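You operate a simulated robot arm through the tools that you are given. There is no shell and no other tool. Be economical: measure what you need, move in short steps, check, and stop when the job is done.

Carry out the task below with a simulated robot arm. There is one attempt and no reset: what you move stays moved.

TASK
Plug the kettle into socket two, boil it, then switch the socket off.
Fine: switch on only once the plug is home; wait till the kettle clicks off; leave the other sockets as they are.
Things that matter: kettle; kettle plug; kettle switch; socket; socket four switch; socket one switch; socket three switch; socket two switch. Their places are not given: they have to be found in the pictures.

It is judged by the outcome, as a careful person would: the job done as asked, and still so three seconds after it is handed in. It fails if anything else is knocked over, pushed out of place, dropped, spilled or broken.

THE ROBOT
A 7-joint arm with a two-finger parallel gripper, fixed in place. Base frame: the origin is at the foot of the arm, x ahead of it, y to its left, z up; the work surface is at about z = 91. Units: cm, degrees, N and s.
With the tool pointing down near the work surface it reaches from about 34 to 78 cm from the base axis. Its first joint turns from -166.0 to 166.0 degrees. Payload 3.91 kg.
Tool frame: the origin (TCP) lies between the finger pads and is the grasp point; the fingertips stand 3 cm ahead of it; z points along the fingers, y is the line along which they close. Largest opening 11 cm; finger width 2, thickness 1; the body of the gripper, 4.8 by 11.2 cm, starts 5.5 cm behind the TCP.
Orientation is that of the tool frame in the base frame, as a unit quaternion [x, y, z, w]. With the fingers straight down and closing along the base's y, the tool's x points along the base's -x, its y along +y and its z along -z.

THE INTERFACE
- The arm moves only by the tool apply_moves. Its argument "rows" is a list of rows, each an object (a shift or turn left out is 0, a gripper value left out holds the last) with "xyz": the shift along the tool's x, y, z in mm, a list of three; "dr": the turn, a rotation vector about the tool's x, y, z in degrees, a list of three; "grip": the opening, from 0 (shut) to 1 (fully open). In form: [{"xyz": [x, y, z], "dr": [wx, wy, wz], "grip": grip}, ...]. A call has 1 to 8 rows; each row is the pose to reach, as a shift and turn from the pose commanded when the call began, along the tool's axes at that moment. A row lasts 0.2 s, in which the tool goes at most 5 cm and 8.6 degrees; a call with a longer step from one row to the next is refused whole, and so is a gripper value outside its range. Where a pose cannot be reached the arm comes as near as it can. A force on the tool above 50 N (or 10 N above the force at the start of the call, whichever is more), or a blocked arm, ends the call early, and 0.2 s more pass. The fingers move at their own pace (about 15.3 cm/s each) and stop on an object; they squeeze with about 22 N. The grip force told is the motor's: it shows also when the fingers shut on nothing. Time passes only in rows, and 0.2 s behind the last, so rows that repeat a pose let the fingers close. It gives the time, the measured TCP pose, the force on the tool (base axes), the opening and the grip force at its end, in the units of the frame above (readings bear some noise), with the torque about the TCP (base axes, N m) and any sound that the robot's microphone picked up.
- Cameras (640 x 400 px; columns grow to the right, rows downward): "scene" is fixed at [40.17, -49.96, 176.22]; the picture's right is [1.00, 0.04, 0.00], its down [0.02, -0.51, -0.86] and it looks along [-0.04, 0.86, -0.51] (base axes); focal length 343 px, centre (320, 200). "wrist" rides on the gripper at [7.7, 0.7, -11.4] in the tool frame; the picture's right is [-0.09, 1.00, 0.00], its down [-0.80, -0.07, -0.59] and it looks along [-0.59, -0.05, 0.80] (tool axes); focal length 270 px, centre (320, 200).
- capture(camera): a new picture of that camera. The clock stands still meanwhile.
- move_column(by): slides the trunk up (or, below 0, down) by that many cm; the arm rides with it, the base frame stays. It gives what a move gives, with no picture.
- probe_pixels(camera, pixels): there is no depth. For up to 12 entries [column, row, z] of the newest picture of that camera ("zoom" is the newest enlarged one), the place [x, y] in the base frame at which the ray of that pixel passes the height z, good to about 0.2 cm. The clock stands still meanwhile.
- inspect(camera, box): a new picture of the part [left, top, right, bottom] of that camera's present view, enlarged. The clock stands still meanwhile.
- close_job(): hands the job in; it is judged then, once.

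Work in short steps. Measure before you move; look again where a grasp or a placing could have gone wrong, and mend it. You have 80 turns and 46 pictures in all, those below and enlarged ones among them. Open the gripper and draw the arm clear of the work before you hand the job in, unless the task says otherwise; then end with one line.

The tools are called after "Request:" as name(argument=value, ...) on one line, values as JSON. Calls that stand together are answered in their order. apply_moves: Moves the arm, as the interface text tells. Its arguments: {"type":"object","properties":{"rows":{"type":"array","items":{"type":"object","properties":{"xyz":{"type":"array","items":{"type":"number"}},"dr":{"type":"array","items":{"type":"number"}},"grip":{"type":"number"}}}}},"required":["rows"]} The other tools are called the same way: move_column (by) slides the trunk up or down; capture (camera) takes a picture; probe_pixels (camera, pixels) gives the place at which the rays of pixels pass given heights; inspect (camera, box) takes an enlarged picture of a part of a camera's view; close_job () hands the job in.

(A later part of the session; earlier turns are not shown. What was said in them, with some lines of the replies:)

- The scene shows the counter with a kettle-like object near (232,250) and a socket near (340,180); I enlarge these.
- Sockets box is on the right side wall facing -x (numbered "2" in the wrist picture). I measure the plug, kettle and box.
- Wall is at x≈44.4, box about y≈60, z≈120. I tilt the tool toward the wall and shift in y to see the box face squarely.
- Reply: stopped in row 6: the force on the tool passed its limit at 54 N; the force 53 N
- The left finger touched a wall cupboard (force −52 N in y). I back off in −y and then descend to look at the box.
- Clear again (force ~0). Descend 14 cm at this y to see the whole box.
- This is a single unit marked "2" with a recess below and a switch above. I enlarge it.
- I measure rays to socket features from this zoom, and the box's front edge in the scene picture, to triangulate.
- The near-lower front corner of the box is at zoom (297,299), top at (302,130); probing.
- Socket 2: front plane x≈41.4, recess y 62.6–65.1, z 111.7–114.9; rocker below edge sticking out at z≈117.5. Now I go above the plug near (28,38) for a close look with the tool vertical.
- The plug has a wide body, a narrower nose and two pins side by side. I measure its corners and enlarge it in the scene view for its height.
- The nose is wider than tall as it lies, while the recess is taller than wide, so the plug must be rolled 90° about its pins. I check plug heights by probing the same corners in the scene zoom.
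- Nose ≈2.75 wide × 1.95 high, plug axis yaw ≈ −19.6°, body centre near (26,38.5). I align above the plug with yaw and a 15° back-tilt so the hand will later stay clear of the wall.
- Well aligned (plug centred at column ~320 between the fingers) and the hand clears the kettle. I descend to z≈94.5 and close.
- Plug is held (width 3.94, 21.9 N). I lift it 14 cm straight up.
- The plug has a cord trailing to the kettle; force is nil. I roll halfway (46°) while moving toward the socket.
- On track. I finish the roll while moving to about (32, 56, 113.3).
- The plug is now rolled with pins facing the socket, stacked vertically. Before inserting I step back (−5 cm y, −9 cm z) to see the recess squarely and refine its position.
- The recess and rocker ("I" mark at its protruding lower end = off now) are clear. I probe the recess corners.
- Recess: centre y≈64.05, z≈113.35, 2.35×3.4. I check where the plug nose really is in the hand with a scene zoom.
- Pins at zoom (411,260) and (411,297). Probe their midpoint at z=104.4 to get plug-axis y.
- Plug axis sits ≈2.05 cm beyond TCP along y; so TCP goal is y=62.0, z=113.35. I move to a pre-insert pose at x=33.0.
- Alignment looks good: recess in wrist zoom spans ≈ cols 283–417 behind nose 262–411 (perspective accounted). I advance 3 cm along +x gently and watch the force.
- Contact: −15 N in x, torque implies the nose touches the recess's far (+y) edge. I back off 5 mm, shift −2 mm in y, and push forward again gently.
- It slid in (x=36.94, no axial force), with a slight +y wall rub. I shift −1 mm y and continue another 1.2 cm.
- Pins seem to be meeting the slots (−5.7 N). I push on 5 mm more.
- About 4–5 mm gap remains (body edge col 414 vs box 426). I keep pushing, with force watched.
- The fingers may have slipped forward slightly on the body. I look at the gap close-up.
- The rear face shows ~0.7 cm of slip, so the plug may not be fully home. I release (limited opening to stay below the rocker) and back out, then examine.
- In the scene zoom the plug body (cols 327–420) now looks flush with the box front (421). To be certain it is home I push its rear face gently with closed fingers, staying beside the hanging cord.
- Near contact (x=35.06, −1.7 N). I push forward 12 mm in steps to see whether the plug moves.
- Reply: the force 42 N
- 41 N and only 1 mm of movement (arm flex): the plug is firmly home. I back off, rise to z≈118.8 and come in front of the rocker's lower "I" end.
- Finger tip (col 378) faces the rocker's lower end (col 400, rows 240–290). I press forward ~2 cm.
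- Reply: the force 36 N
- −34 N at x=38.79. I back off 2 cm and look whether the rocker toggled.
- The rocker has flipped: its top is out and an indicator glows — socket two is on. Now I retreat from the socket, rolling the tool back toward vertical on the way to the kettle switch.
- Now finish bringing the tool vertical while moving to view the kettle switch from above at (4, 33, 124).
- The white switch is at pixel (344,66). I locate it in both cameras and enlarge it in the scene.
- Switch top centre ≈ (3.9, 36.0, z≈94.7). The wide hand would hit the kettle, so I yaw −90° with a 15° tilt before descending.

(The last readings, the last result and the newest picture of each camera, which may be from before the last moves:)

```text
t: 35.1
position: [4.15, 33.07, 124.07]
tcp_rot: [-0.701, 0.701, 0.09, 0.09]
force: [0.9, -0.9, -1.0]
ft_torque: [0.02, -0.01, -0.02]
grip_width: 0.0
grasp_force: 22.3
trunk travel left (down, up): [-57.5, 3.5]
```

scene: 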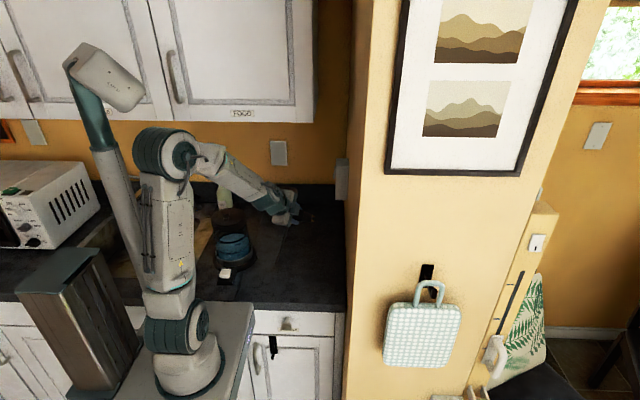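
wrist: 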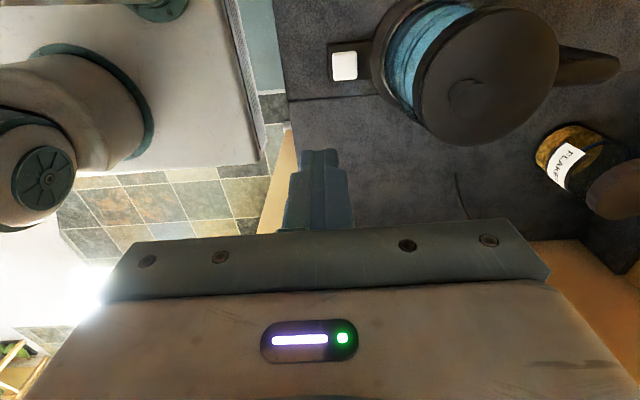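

Orientation as intended. I descend to about 3 cm above the switch at (3.9, 36.2, 101) and look.

Request:
apply_moves(rows=[{"xyz": [5, 0.5, 45]}, {"xyz": [11, 1, 90]}, {"xyz": [16, 1.5, 135]}, {"xyz": [22, 2, 180]}, {"xyz": [27.9, 2.5, 220]}, {"xyz": [27.9, 2.5, 231]}, {"xyz": [27.9, 2.5, 231]}])

Request:
inspect(camera="scene", box=[180, 215, 276, 295])

```text
t: 36.7
position: [3.84, 36.35, 100.95]
tcp_rot: [-0.701, 0.702, 0.09, 0.089]
force: [-0.2, 0.3, -0.1]
ft_torque: [0.0, 0.02, 0.01]
grip_width: 0.01
grasp_force: 21.9
trunk travel left (down, up): [-57.5, 3.5]
```

```text
5.00 times, centred on (228, 255) of scene
```

zoom: 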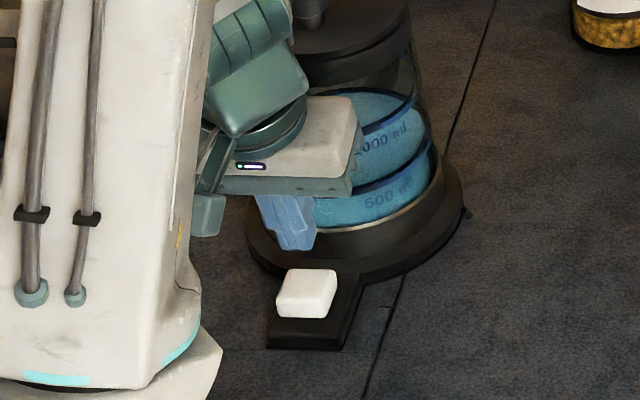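

Tip is just above the switch. I shift 5 mm toward −y and lower until the switch gives.

Request:
apply_moves(rows=[{"xyz": [7.3, 0, 8.4]}, {"xyz": [9.8, 0, 18]}, {"xyz": [12, 0, 26]}, {"xyz": [13, 0, 30]}, {"xyz": [13.8, 0, 33]}, {"xyz": [13.8, 0, 33]}])

```text
t: 38.1
position: [3.97, 35.83, 97.43]
tcp_rot: [-0.701, 0.702, 0.09, 0.09]
force: [-0.2, 0.2, -0.7]
ft_torque: [0.02, -0.01, 0.03]
grip_width: 0.0
grasp_force: 22.3
trunk travel left (down, up): [-57.5, 3.5]
```

No contact yet at z=97.43. I keep lowering in 3 mm steps.

Request:
apply_moves(rows=[{"xyz": [0.8, 0, 2.9]}, {"xyz": [1.3, 0, 4.8]}, {"xyz": [1.8, 0, 6.8]}, {"xyz": [1.8, 0, 6.8]}])

```text
t: 39.1
position: [3.9, 35.74, 96.81]
tcp_rot: [-0.701, 0.702, 0.091, 0.092]
force: [1.4, 4.1, 30.8]
ft_torque: [0.09, -0.01, 0.01]
grip_width: 0.0
grasp_force: 21.8
trunk travel left (down, up): [-57.5, 3.5]
```

Firm contact (31 N). I rise 4 cm and look at the switch.

Request:
apply_moves(rows=[{"xyz": [-5, 0, -20]}, {"xyz": [-12, 0, -50]}, {"xyz": [-12, 0, -50]}])

Request:
inspect(camera="scene", box=[205, 255, 245, 295])

```text
t: 39.9
position: [3.98, 35.65, 101.97]
tcp_rot: [-0.701, 0.702, 0.088, 0.089]
force: [0.8, 0.1, -0.4]
ft_torque: [0.0, 0.0, 0.0]
grip_width: 0.0
grasp_force: 21.6
trunk travel left (down, up): [-57.5, 3.5]
```

```text
10.00 times, centred on (225, 275) of scene
```

zoom: 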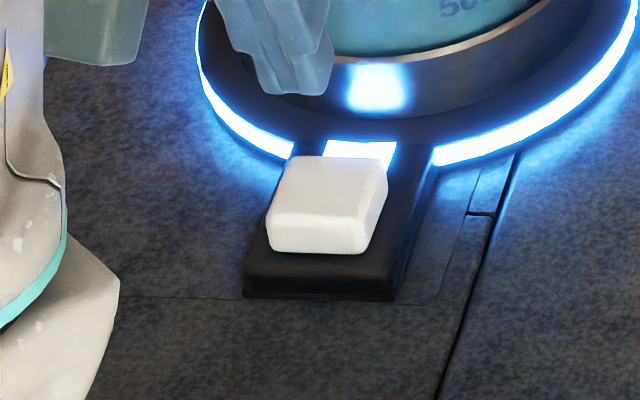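

The kettle base glows blue: it is boiling. I rise clear, and listen for the click while returning to the socket.

Request:
apply_moves(rows=[{"xyz": [-6, 0, -45]}, {"xyz": [-12, 0, -90]}, {"xyz": [-18, 0, -135]}, {"xyz": [-24, 0, -180]}, {"xyz": [-29.8, 0, -219.4]}, {"xyz": [-29.8, 0, -219.4]}])

Request:
apply_moves(rows=[{"dr": [1.07, 1.07, 8.13]}, {"dr": [2.14, 2.14, 16.25]}, {"dr": [3.2, 3.2, 24.4]}, {"dr": [4.3, 4.3, 32.5]}, {"dr": [5.35, 5.35, 40.6]}, {"dr": [6.4, 6.4, 48.8]}, {"dr": [7.5, 7.5, 56.9]}, {"dr": [8.56, 8.56, 65]}])

Request:
apply_moves(rows=[{"dr": [1.07, 1.07, 8.13]}, {"dr": [2.14, 2.14, 16.25]}, {"dr": [3.24, 3.24, 24.4]}, {"dr": [3.24, 3.24, 24.4]}])

```text
t: 41.3
position: [3.61, 33.11, 123.78]
tcp_rot: [-0.7, 0.702, 0.09, 0.09]
force: [0.1, -0.1, 0.2]
ft_torque: [-0.04, -0.02, 0.01]
grip_width: 0.0
grasp_force: 22.1
trunk travel left (down, up): [-57.5, 3.5]
```

```text
t: 43.1
position: [4.12, 32.86, 123.69]
tcp_rot: [-0.206, 0.978, 0.024, 0.025]
force: [0.7, -0.4, -0.1]
ft_torque: [0.0, -0.02, -0.01]
grip_width: 0.0
grasp_force: 22.1
trunk travel left (down, up): [-57.5, 3.5]
```

```text
t: 44.1
position: [4.37, 33.01, 123.9]
tcp_rot: [0.008, 1.0, -0.003, -0.004]
force: [0.8, -0.3, 0.6]
ft_torque: [0.02, -0.02, 0.01]
grip_width: 0.01
grasp_force: 22.1
trunk travel left (down, up): [-57.5, 3.5]
```

Still boiling (no sound). I go back to the midway pose at (25.8, 42, 118), turning the tool toward the socket.

Request:
apply_moves(rows=[{"xyz": [-40, 15, 5]}, {"xyz": [-80, 30, 15], "dr": [-8.1, -1.1, 1.1]}, {"xyz": [-115, 45, 25], "dr": [-16.2, -2.2, 2.2]}, {"xyz": [-150, 60, 38], "dr": [-24.4, -3.3, 3.3]}, {"xyz": [-184, 75, 48], "dr": [-32.5, -4.4, 4.4]}, {"xyz": [-214, 90, 58], "dr": [-40.6, -5.5, 5.5]}, {"xyz": [-214, 90, 58], "dr": [-40.6, -5.5, 5.5]}])

```text
t: 45.7
position: [25.41, 42.03, 117.92]
tcp_rot: [0.047, 0.937, 0.344, 0.048]
force: [-0.2, -0.4, 0.0]
ft_torque: [-0.01, 0.02, 0.0]
grip_width: 0.0
grasp_force: 21.9
trunk travel left (down, up): [-57.5, 3.5]
```

I turn the rest of the way and move to (34, 56, 122), level with the rocker's upper end.

Request:
apply_moves(rows=[{"xyz": [-12, 23, 11], "dr": [-8.1, -1.1, 1.1]}, {"xyz": [-24, 46, 23], "dr": [-16.2, -2.2, 2.2]}, {"xyz": [-36, 69, 34], "dr": [-24.4, -3.3, 3.3]}, {"xyz": [-48, 92, 46], "dr": [-32.5, -4.4, 4.4]}, {"xyz": [-60, 115, 57], "dr": [-40.7, -5.5, 5.5]}, {"xyz": [-70.9, 137.7, 68.2], "dr": [-48.8, -6.6, 6.6]}, {"xyz": [-70.9, 137.7, 68.2], "dr": [-48.8, -6.6, 6.6]}])

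```text
t: 47.3
position: [33.98, 55.9, 122.11]
tcp_rot: [0.096, 0.703, 0.699, 0.095]
force: [0.0, -0.3, 0.7]
ft_torque: [0.03, 0.03, -0.02]
grip_width: 0.0
grasp_force: 22.0
trunk travel left (down, up): [-57.5, 3.5]
```

Move up in front of the rocker top (36.5, 61.4, 122.2), not touching, and wait listening.

Request:
apply_moves(rows=[{"xyz": [-3, 0, 20]}, {"xyz": [-6, 1, 40]}, {"xyz": [-9.5, 1, 59.6]}, {"xyz": [-9.5, 1, 59.6]}, {"xyz": [-9.5, 1, 59.6]}, {"xyz": [-9.5, 1, 59.6]}, {"xyz": [-9.5, 1, 59.6]}, {"xyz": [-9.5, 1, 59.6]}])

Request:
apply_moves(rows=[{}, {}, {}, {}, {}, {}, {}, {}])

Request:
apply_moves(rows=[{}, {}, {}, {}, {}, {}, {}, {}])

Request:
apply_moves(rows=[{}, {}, {}, {}, {}, {}, {}, {}])

```text
t: 49.1
position: [36.57, 61.41, 122.1]
tcp_rot: [0.095, 0.703, 0.698, 0.096]
force: [0.3, 0.0, -0.5]
ft_torque: [0.0, -0.01, 0.03]
grip_width: 0.0
grasp_force: 21.9
trunk travel left (down, up): [-57.5, 3.5]
```

```text
t: 50.9
position: [36.42, 61.33, 122.21]
tcp_rot: [0.095, 0.703, 0.698, 0.096]
force: [-0.6, 0.5, 0.1]
ft_torque: [0.0, -0.01, 0.01]
grip_width: 0.0
grasp_force: 21.4
trunk travel left (down, up): [-57.5, 3.5]
```

```text
t: 52.7
position: [36.53, 61.34, 122.2]
tcp_rot: [0.095, 0.703, 0.698, 0.095]
force: [-0.6, 0.3, -0.1]
ft_torque: [0.02, 0.01, 0.0]
grip_width: 0.0
grasp_force: 22.3
trunk travel left (down, up): [-57.5, 3.5]
```

```text
t: 54.5
position: [36.59, 61.47, 122.13]
tcp_rot: [0.096, 0.703, 0.698, 0.096]
force: [-0.2, 0.4, -1.1]
ft_torque: [0.02, -0.01, 0.02]
grip_width: 0.0
grasp_force: 22.3
trunk travel left (down, up): [-57.5, 3.5]
```

No click yet; I check the kettle's glow.

Request:
inspect(camera="scene", box=[195, 180, 355, 290])

```text
3.64 times, centred on (275, 235) of scene
```

zoom: 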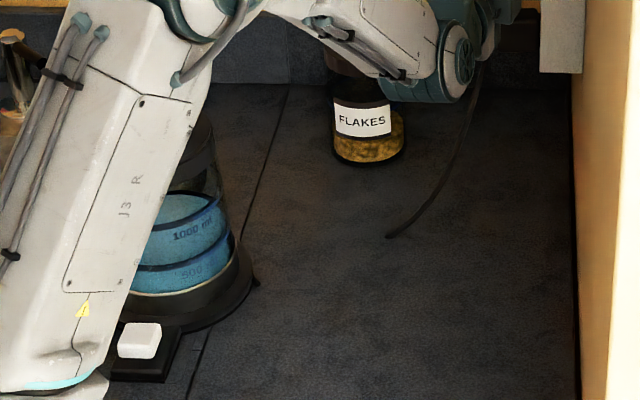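

The glow is gone and the kettle switch has popped back up (rows 268–278, its off position), though no click was reported. I check that the socket is still on and the plug home.

Request:
inspect(camera="scene", box=[293, 150, 357, 190])

```text
10.00 times, centred on (325, 170) of scene
```

zoom: 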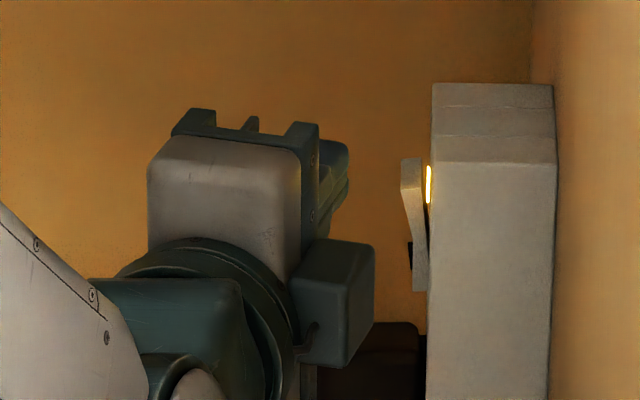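

Socket is still on and plug home, yet I heard no click, so I can't be sure the water actually boiled. I'll go back and press the kettle switch once more to verify, first retreating as before.

Request:
apply_moves(rows=[{"xyz": [11, 0, -43]}, {"xyz": [20, -4, -80]}, {"xyz": [29, -12, -114], "dr": [8.13, 1.1, -1.1]}, {"xyz": [37, -22, -148], "dr": [16.26, 2.2, -2.2]}, {"xyz": [45, -32, -182], "dr": [24.4, 3.3, -3.3]}, {"xyz": [51.6, -42, -215], "dr": [32.5, 4.4, -4.4]}, {"xyz": [51.6, -42, -215], "dr": [40.6, 5.5, -5.5]}, {"xyz": [51.6, -42, -215], "dr": [48.8, 6.6, -6.6]}])

Request:
apply_moves(rows=[{"xyz": [33, -7, -21], "dr": [8.1, 1.1, -1.1]}, {"xyz": [67, -14, -43], "dr": [16.2, 2.2, -2.2]}, {"xyz": [101, -20, -64], "dr": [24.4, 3.3, -3.3]}, {"xyz": [134, -27, -86], "dr": [32.5, 4.4, -4.4]}, {"xyz": [168, -34, -107], "dr": [40.6, 5.5, -5.5]}, {"xyz": [201.5, -41.1, -128.4], "dr": [40.6, 5.5, -5.5]}, {"xyz": [201.5, -41.1, -128.4], "dr": [40.6, 5.5, -5.5]}])

Request:
capture(camera="wrist")

```text
t: 56.3
position: [25.71, 42.05, 118.27]
tcp_rot: [0.05, 0.936, 0.345, 0.046]
force: [-0.2, -0.1, -0.9]
ft_torque: [0.01, 0.01, -0.02]
grip_width: 0.01
grasp_force: 22.3
trunk travel left (down, up): [-57.5, 3.5]
```

```text
t: 57.9
position: [4.11, 33.0, 124.31]
tcp_rot: [0.0, 1.0, -0.004, 0.0]
force: [-0.4, 0.2, 0.0]
ft_torque: [0.0, 0.01, -0.03]
grip_width: 0.0
grasp_force: 21.9
trunk travel left (down, up): [-57.5, 3.5]
```

```text
3 pictures are left
```

wrist: 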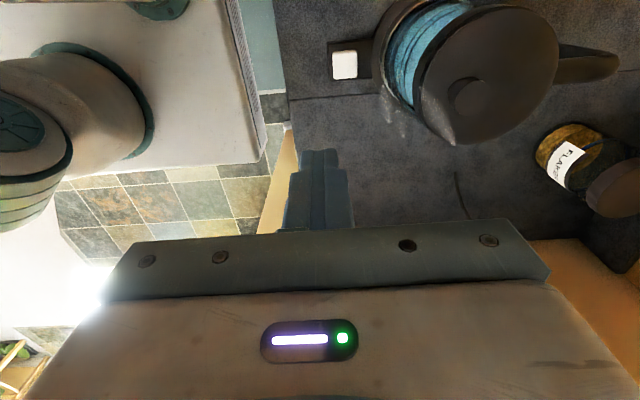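

New white wisps of steam (390,110)–(450,135), absent in the earlier same-view picture, show the kettle boiled and cut out. No re-press needed; I return to the rocker's upper end.

Request:
apply_moves(rows=[{"xyz": [-40, 15, 5]}, {"xyz": [-80, 30, 15], "dr": [-8.1, -1.1, 1.1]}, {"xyz": [-115, 45, 25], "dr": [-16.2, -2.2, 2.2]}, {"xyz": [-150, 60, 38], "dr": [-24.4, -3.3, 3.3]}, {"xyz": [-184, 75, 48], "dr": [-32.5, -4.4, 4.4]}, {"xyz": [-216, 90, 62], "dr": [-40.6, -5.5, 5.5]}, {"xyz": [-216, 90, 62], "dr": [-40.6, -5.5, 5.5]}])

Request:
apply_moves(rows=[{"xyz": [-12, 23, 11], "dr": [-8.1, -1.1, 1.1]}, {"xyz": [-24, 46, 23], "dr": [-16.2, -2.2, 2.2]}, {"xyz": [-36, 69, 34], "dr": [-24.4, -3.3, 3.3]}, {"xyz": [-48, 92, 46], "dr": [-32.5, -4.4, 4.4]}, {"xyz": [-60, 115, 57], "dr": [-40.7, -5.5, 5.5]}, {"xyz": [-70.9, 137.7, 68.2], "dr": [-48.8, -6.6, 6.6]}, {"xyz": [-70.9, 137.7, 68.2], "dr": [-48.8, -6.6, 6.6]}])

Request:
apply_moves(rows=[{"xyz": [-3, 0, 20]}, {"xyz": [-6, 1, 40]}, {"xyz": [-9.5, 1, 59.6]}, {"xyz": [-9.5, 1, 59.6]}])

```text
t: 59.5
position: [25.66, 42.01, 117.68]
tcp_rot: [0.047, 0.937, 0.344, 0.047]
force: [-1.2, 1.2, -0.1]
ft_torque: [0.02, 0.0, -0.01]
grip_width: 0.01
grasp_force: 22.0
trunk travel left (down, up): [-57.5, 3.5]
```

```text
t: 61.1
position: [34.16, 56.02, 121.92]
tcp_rot: [0.095, 0.703, 0.698, 0.096]
force: [-0.5, -0.2, 0.2]
ft_torque: [0.0, -0.03, 0.0]
grip_width: 0.01
grasp_force: 21.6
trunk travel left (down, up): [-57.5, 3.5]
```

```text
t: 62.1
position: [36.69, 61.41, 122.12]
tcp_rot: [0.095, 0.703, 0.698, 0.095]
force: [0.2, -0.4, 0.9]
ft_torque: [0.02, 0.02, -0.04]
grip_width: 0.0
grasp_force: 21.4
trunk travel left (down, up): [-57.5, 3.5]
```

In place at (36.7, 61.4, 122.1). I press the rocker's upper end.

Request:
apply_moves(rows=[{"xyz": [-9, 0, 2.5]}, {"xyz": [-15.4, 0, 4.2]}, {"xyz": [-20, 0, 5.5]}, {"xyz": [-24, 0, 6.6]}, {"xyz": [-28, 0, 7.7]}, {"xyz": [-28, 0, 7.7]}])

Request:
apply_moves(rows=[{"xyz": [10, 0, -2.7]}, {"xyz": [28, 0, -7.7]}, {"xyz": [39, 0, -50]}, {"xyz": [50, 0, -90]}, {"xyz": [50, 0, -90]}])

Request:
inspect(camera="scene", box=[283, 155, 363, 205])

```text
t: 63.5
position: [38.86, 61.47, 122.1]
tcp_rot: [0.093, 0.703, 0.699, 0.094]
force: [-27.3, -6.1, -1.6]
ft_torque: [0.14, 0.13, 0.57]
grip_width: 0.02
grasp_force: 22.4
trunk travel left (down, up): [-57.5, 3.5]
```

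```text
t: 64.7
position: [32.24, 54.15, 121.9]
tcp_rot: [0.096, 0.704, 0.697, 0.095]
force: [-0.9, 0.2, -0.1]
ft_torque: [0.01, 0.02, -0.02]
grip_width: 0.0
grasp_force: 22.1
trunk travel left (down, up): [-57.5, 3.5]
```

```text
8.00 times, centred on (323, 180) of scene
```

zoom: 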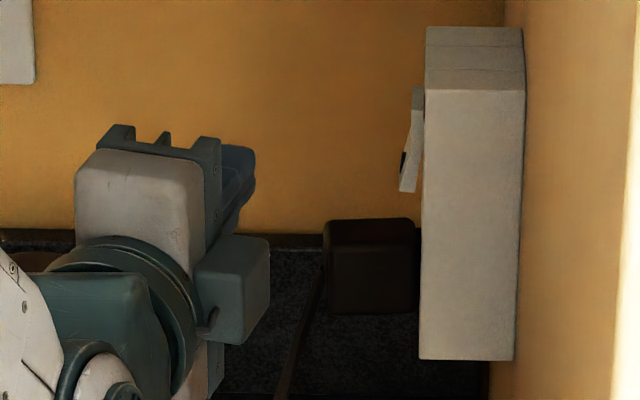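

The rocker is back to off (lower end out, no glow) and the plug is in. I draw the arm clear and open the gripper.

Request:
apply_moves(rows=[{"xyz": [8, 0, -34]}, {"xyz": [15, 0, -66], "dr": [8.13, 1.1, -1.1]}, {"xyz": [23, 0, -100], "dr": [16.26, 2.2, -2.2]}, {"xyz": [30.8, 0, -133], "dr": [24.4, 3.3, -3.3]}, {"xyz": [30.8, 0, -133], "dr": [32.5, 4.4, -4.4]}, {"xyz": [30.8, 0, -133], "dr": [40.6, 5.5, -5.5]}, {"xyz": [30.8, 0, -133], "dr": [48.8, 6.6, -6.6], "grip": 0.5}, {"xyz": [30.8, 0, -133], "dr": [48.8, 6.6, -6.6], "grip": 0.5}])

Request:
capture(camera="scene")

```text
t: 66.5
position: [25.84, 42.1, 122.15]
tcp_rot: [0.047, 0.937, 0.343, 0.047]
force: [0.5, 1.0, 0.0]
ft_torque: [0.05, 0.0, 0.01]
grip_width: 5.53
grasp_force: 0.0
trunk travel left (down, up): [-57.5, 3.5]
```

```text
1 pictures are left
```

scene: 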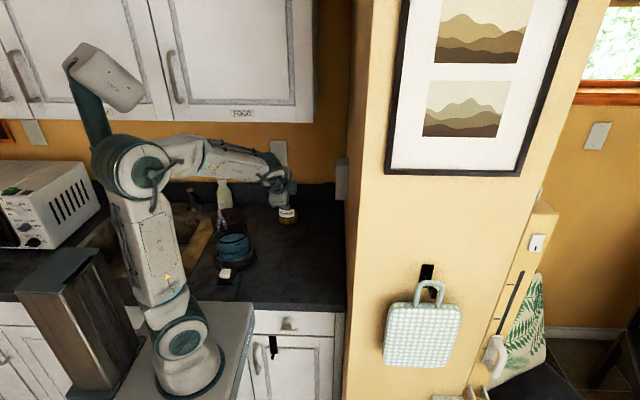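

Steam is rising by the kettle at (220,215), everything stands in place, socket two is off, and the arm is clear with the gripper open. I hand the job in.

Request:
close_job()

```text
The job is handed in.
```

The kettle is plugged into socket two, it boiled and cut out, and socket two is now off; I never heard the click, but its light went out, its switch popped up and steam rose, and I left the other sockets alone.
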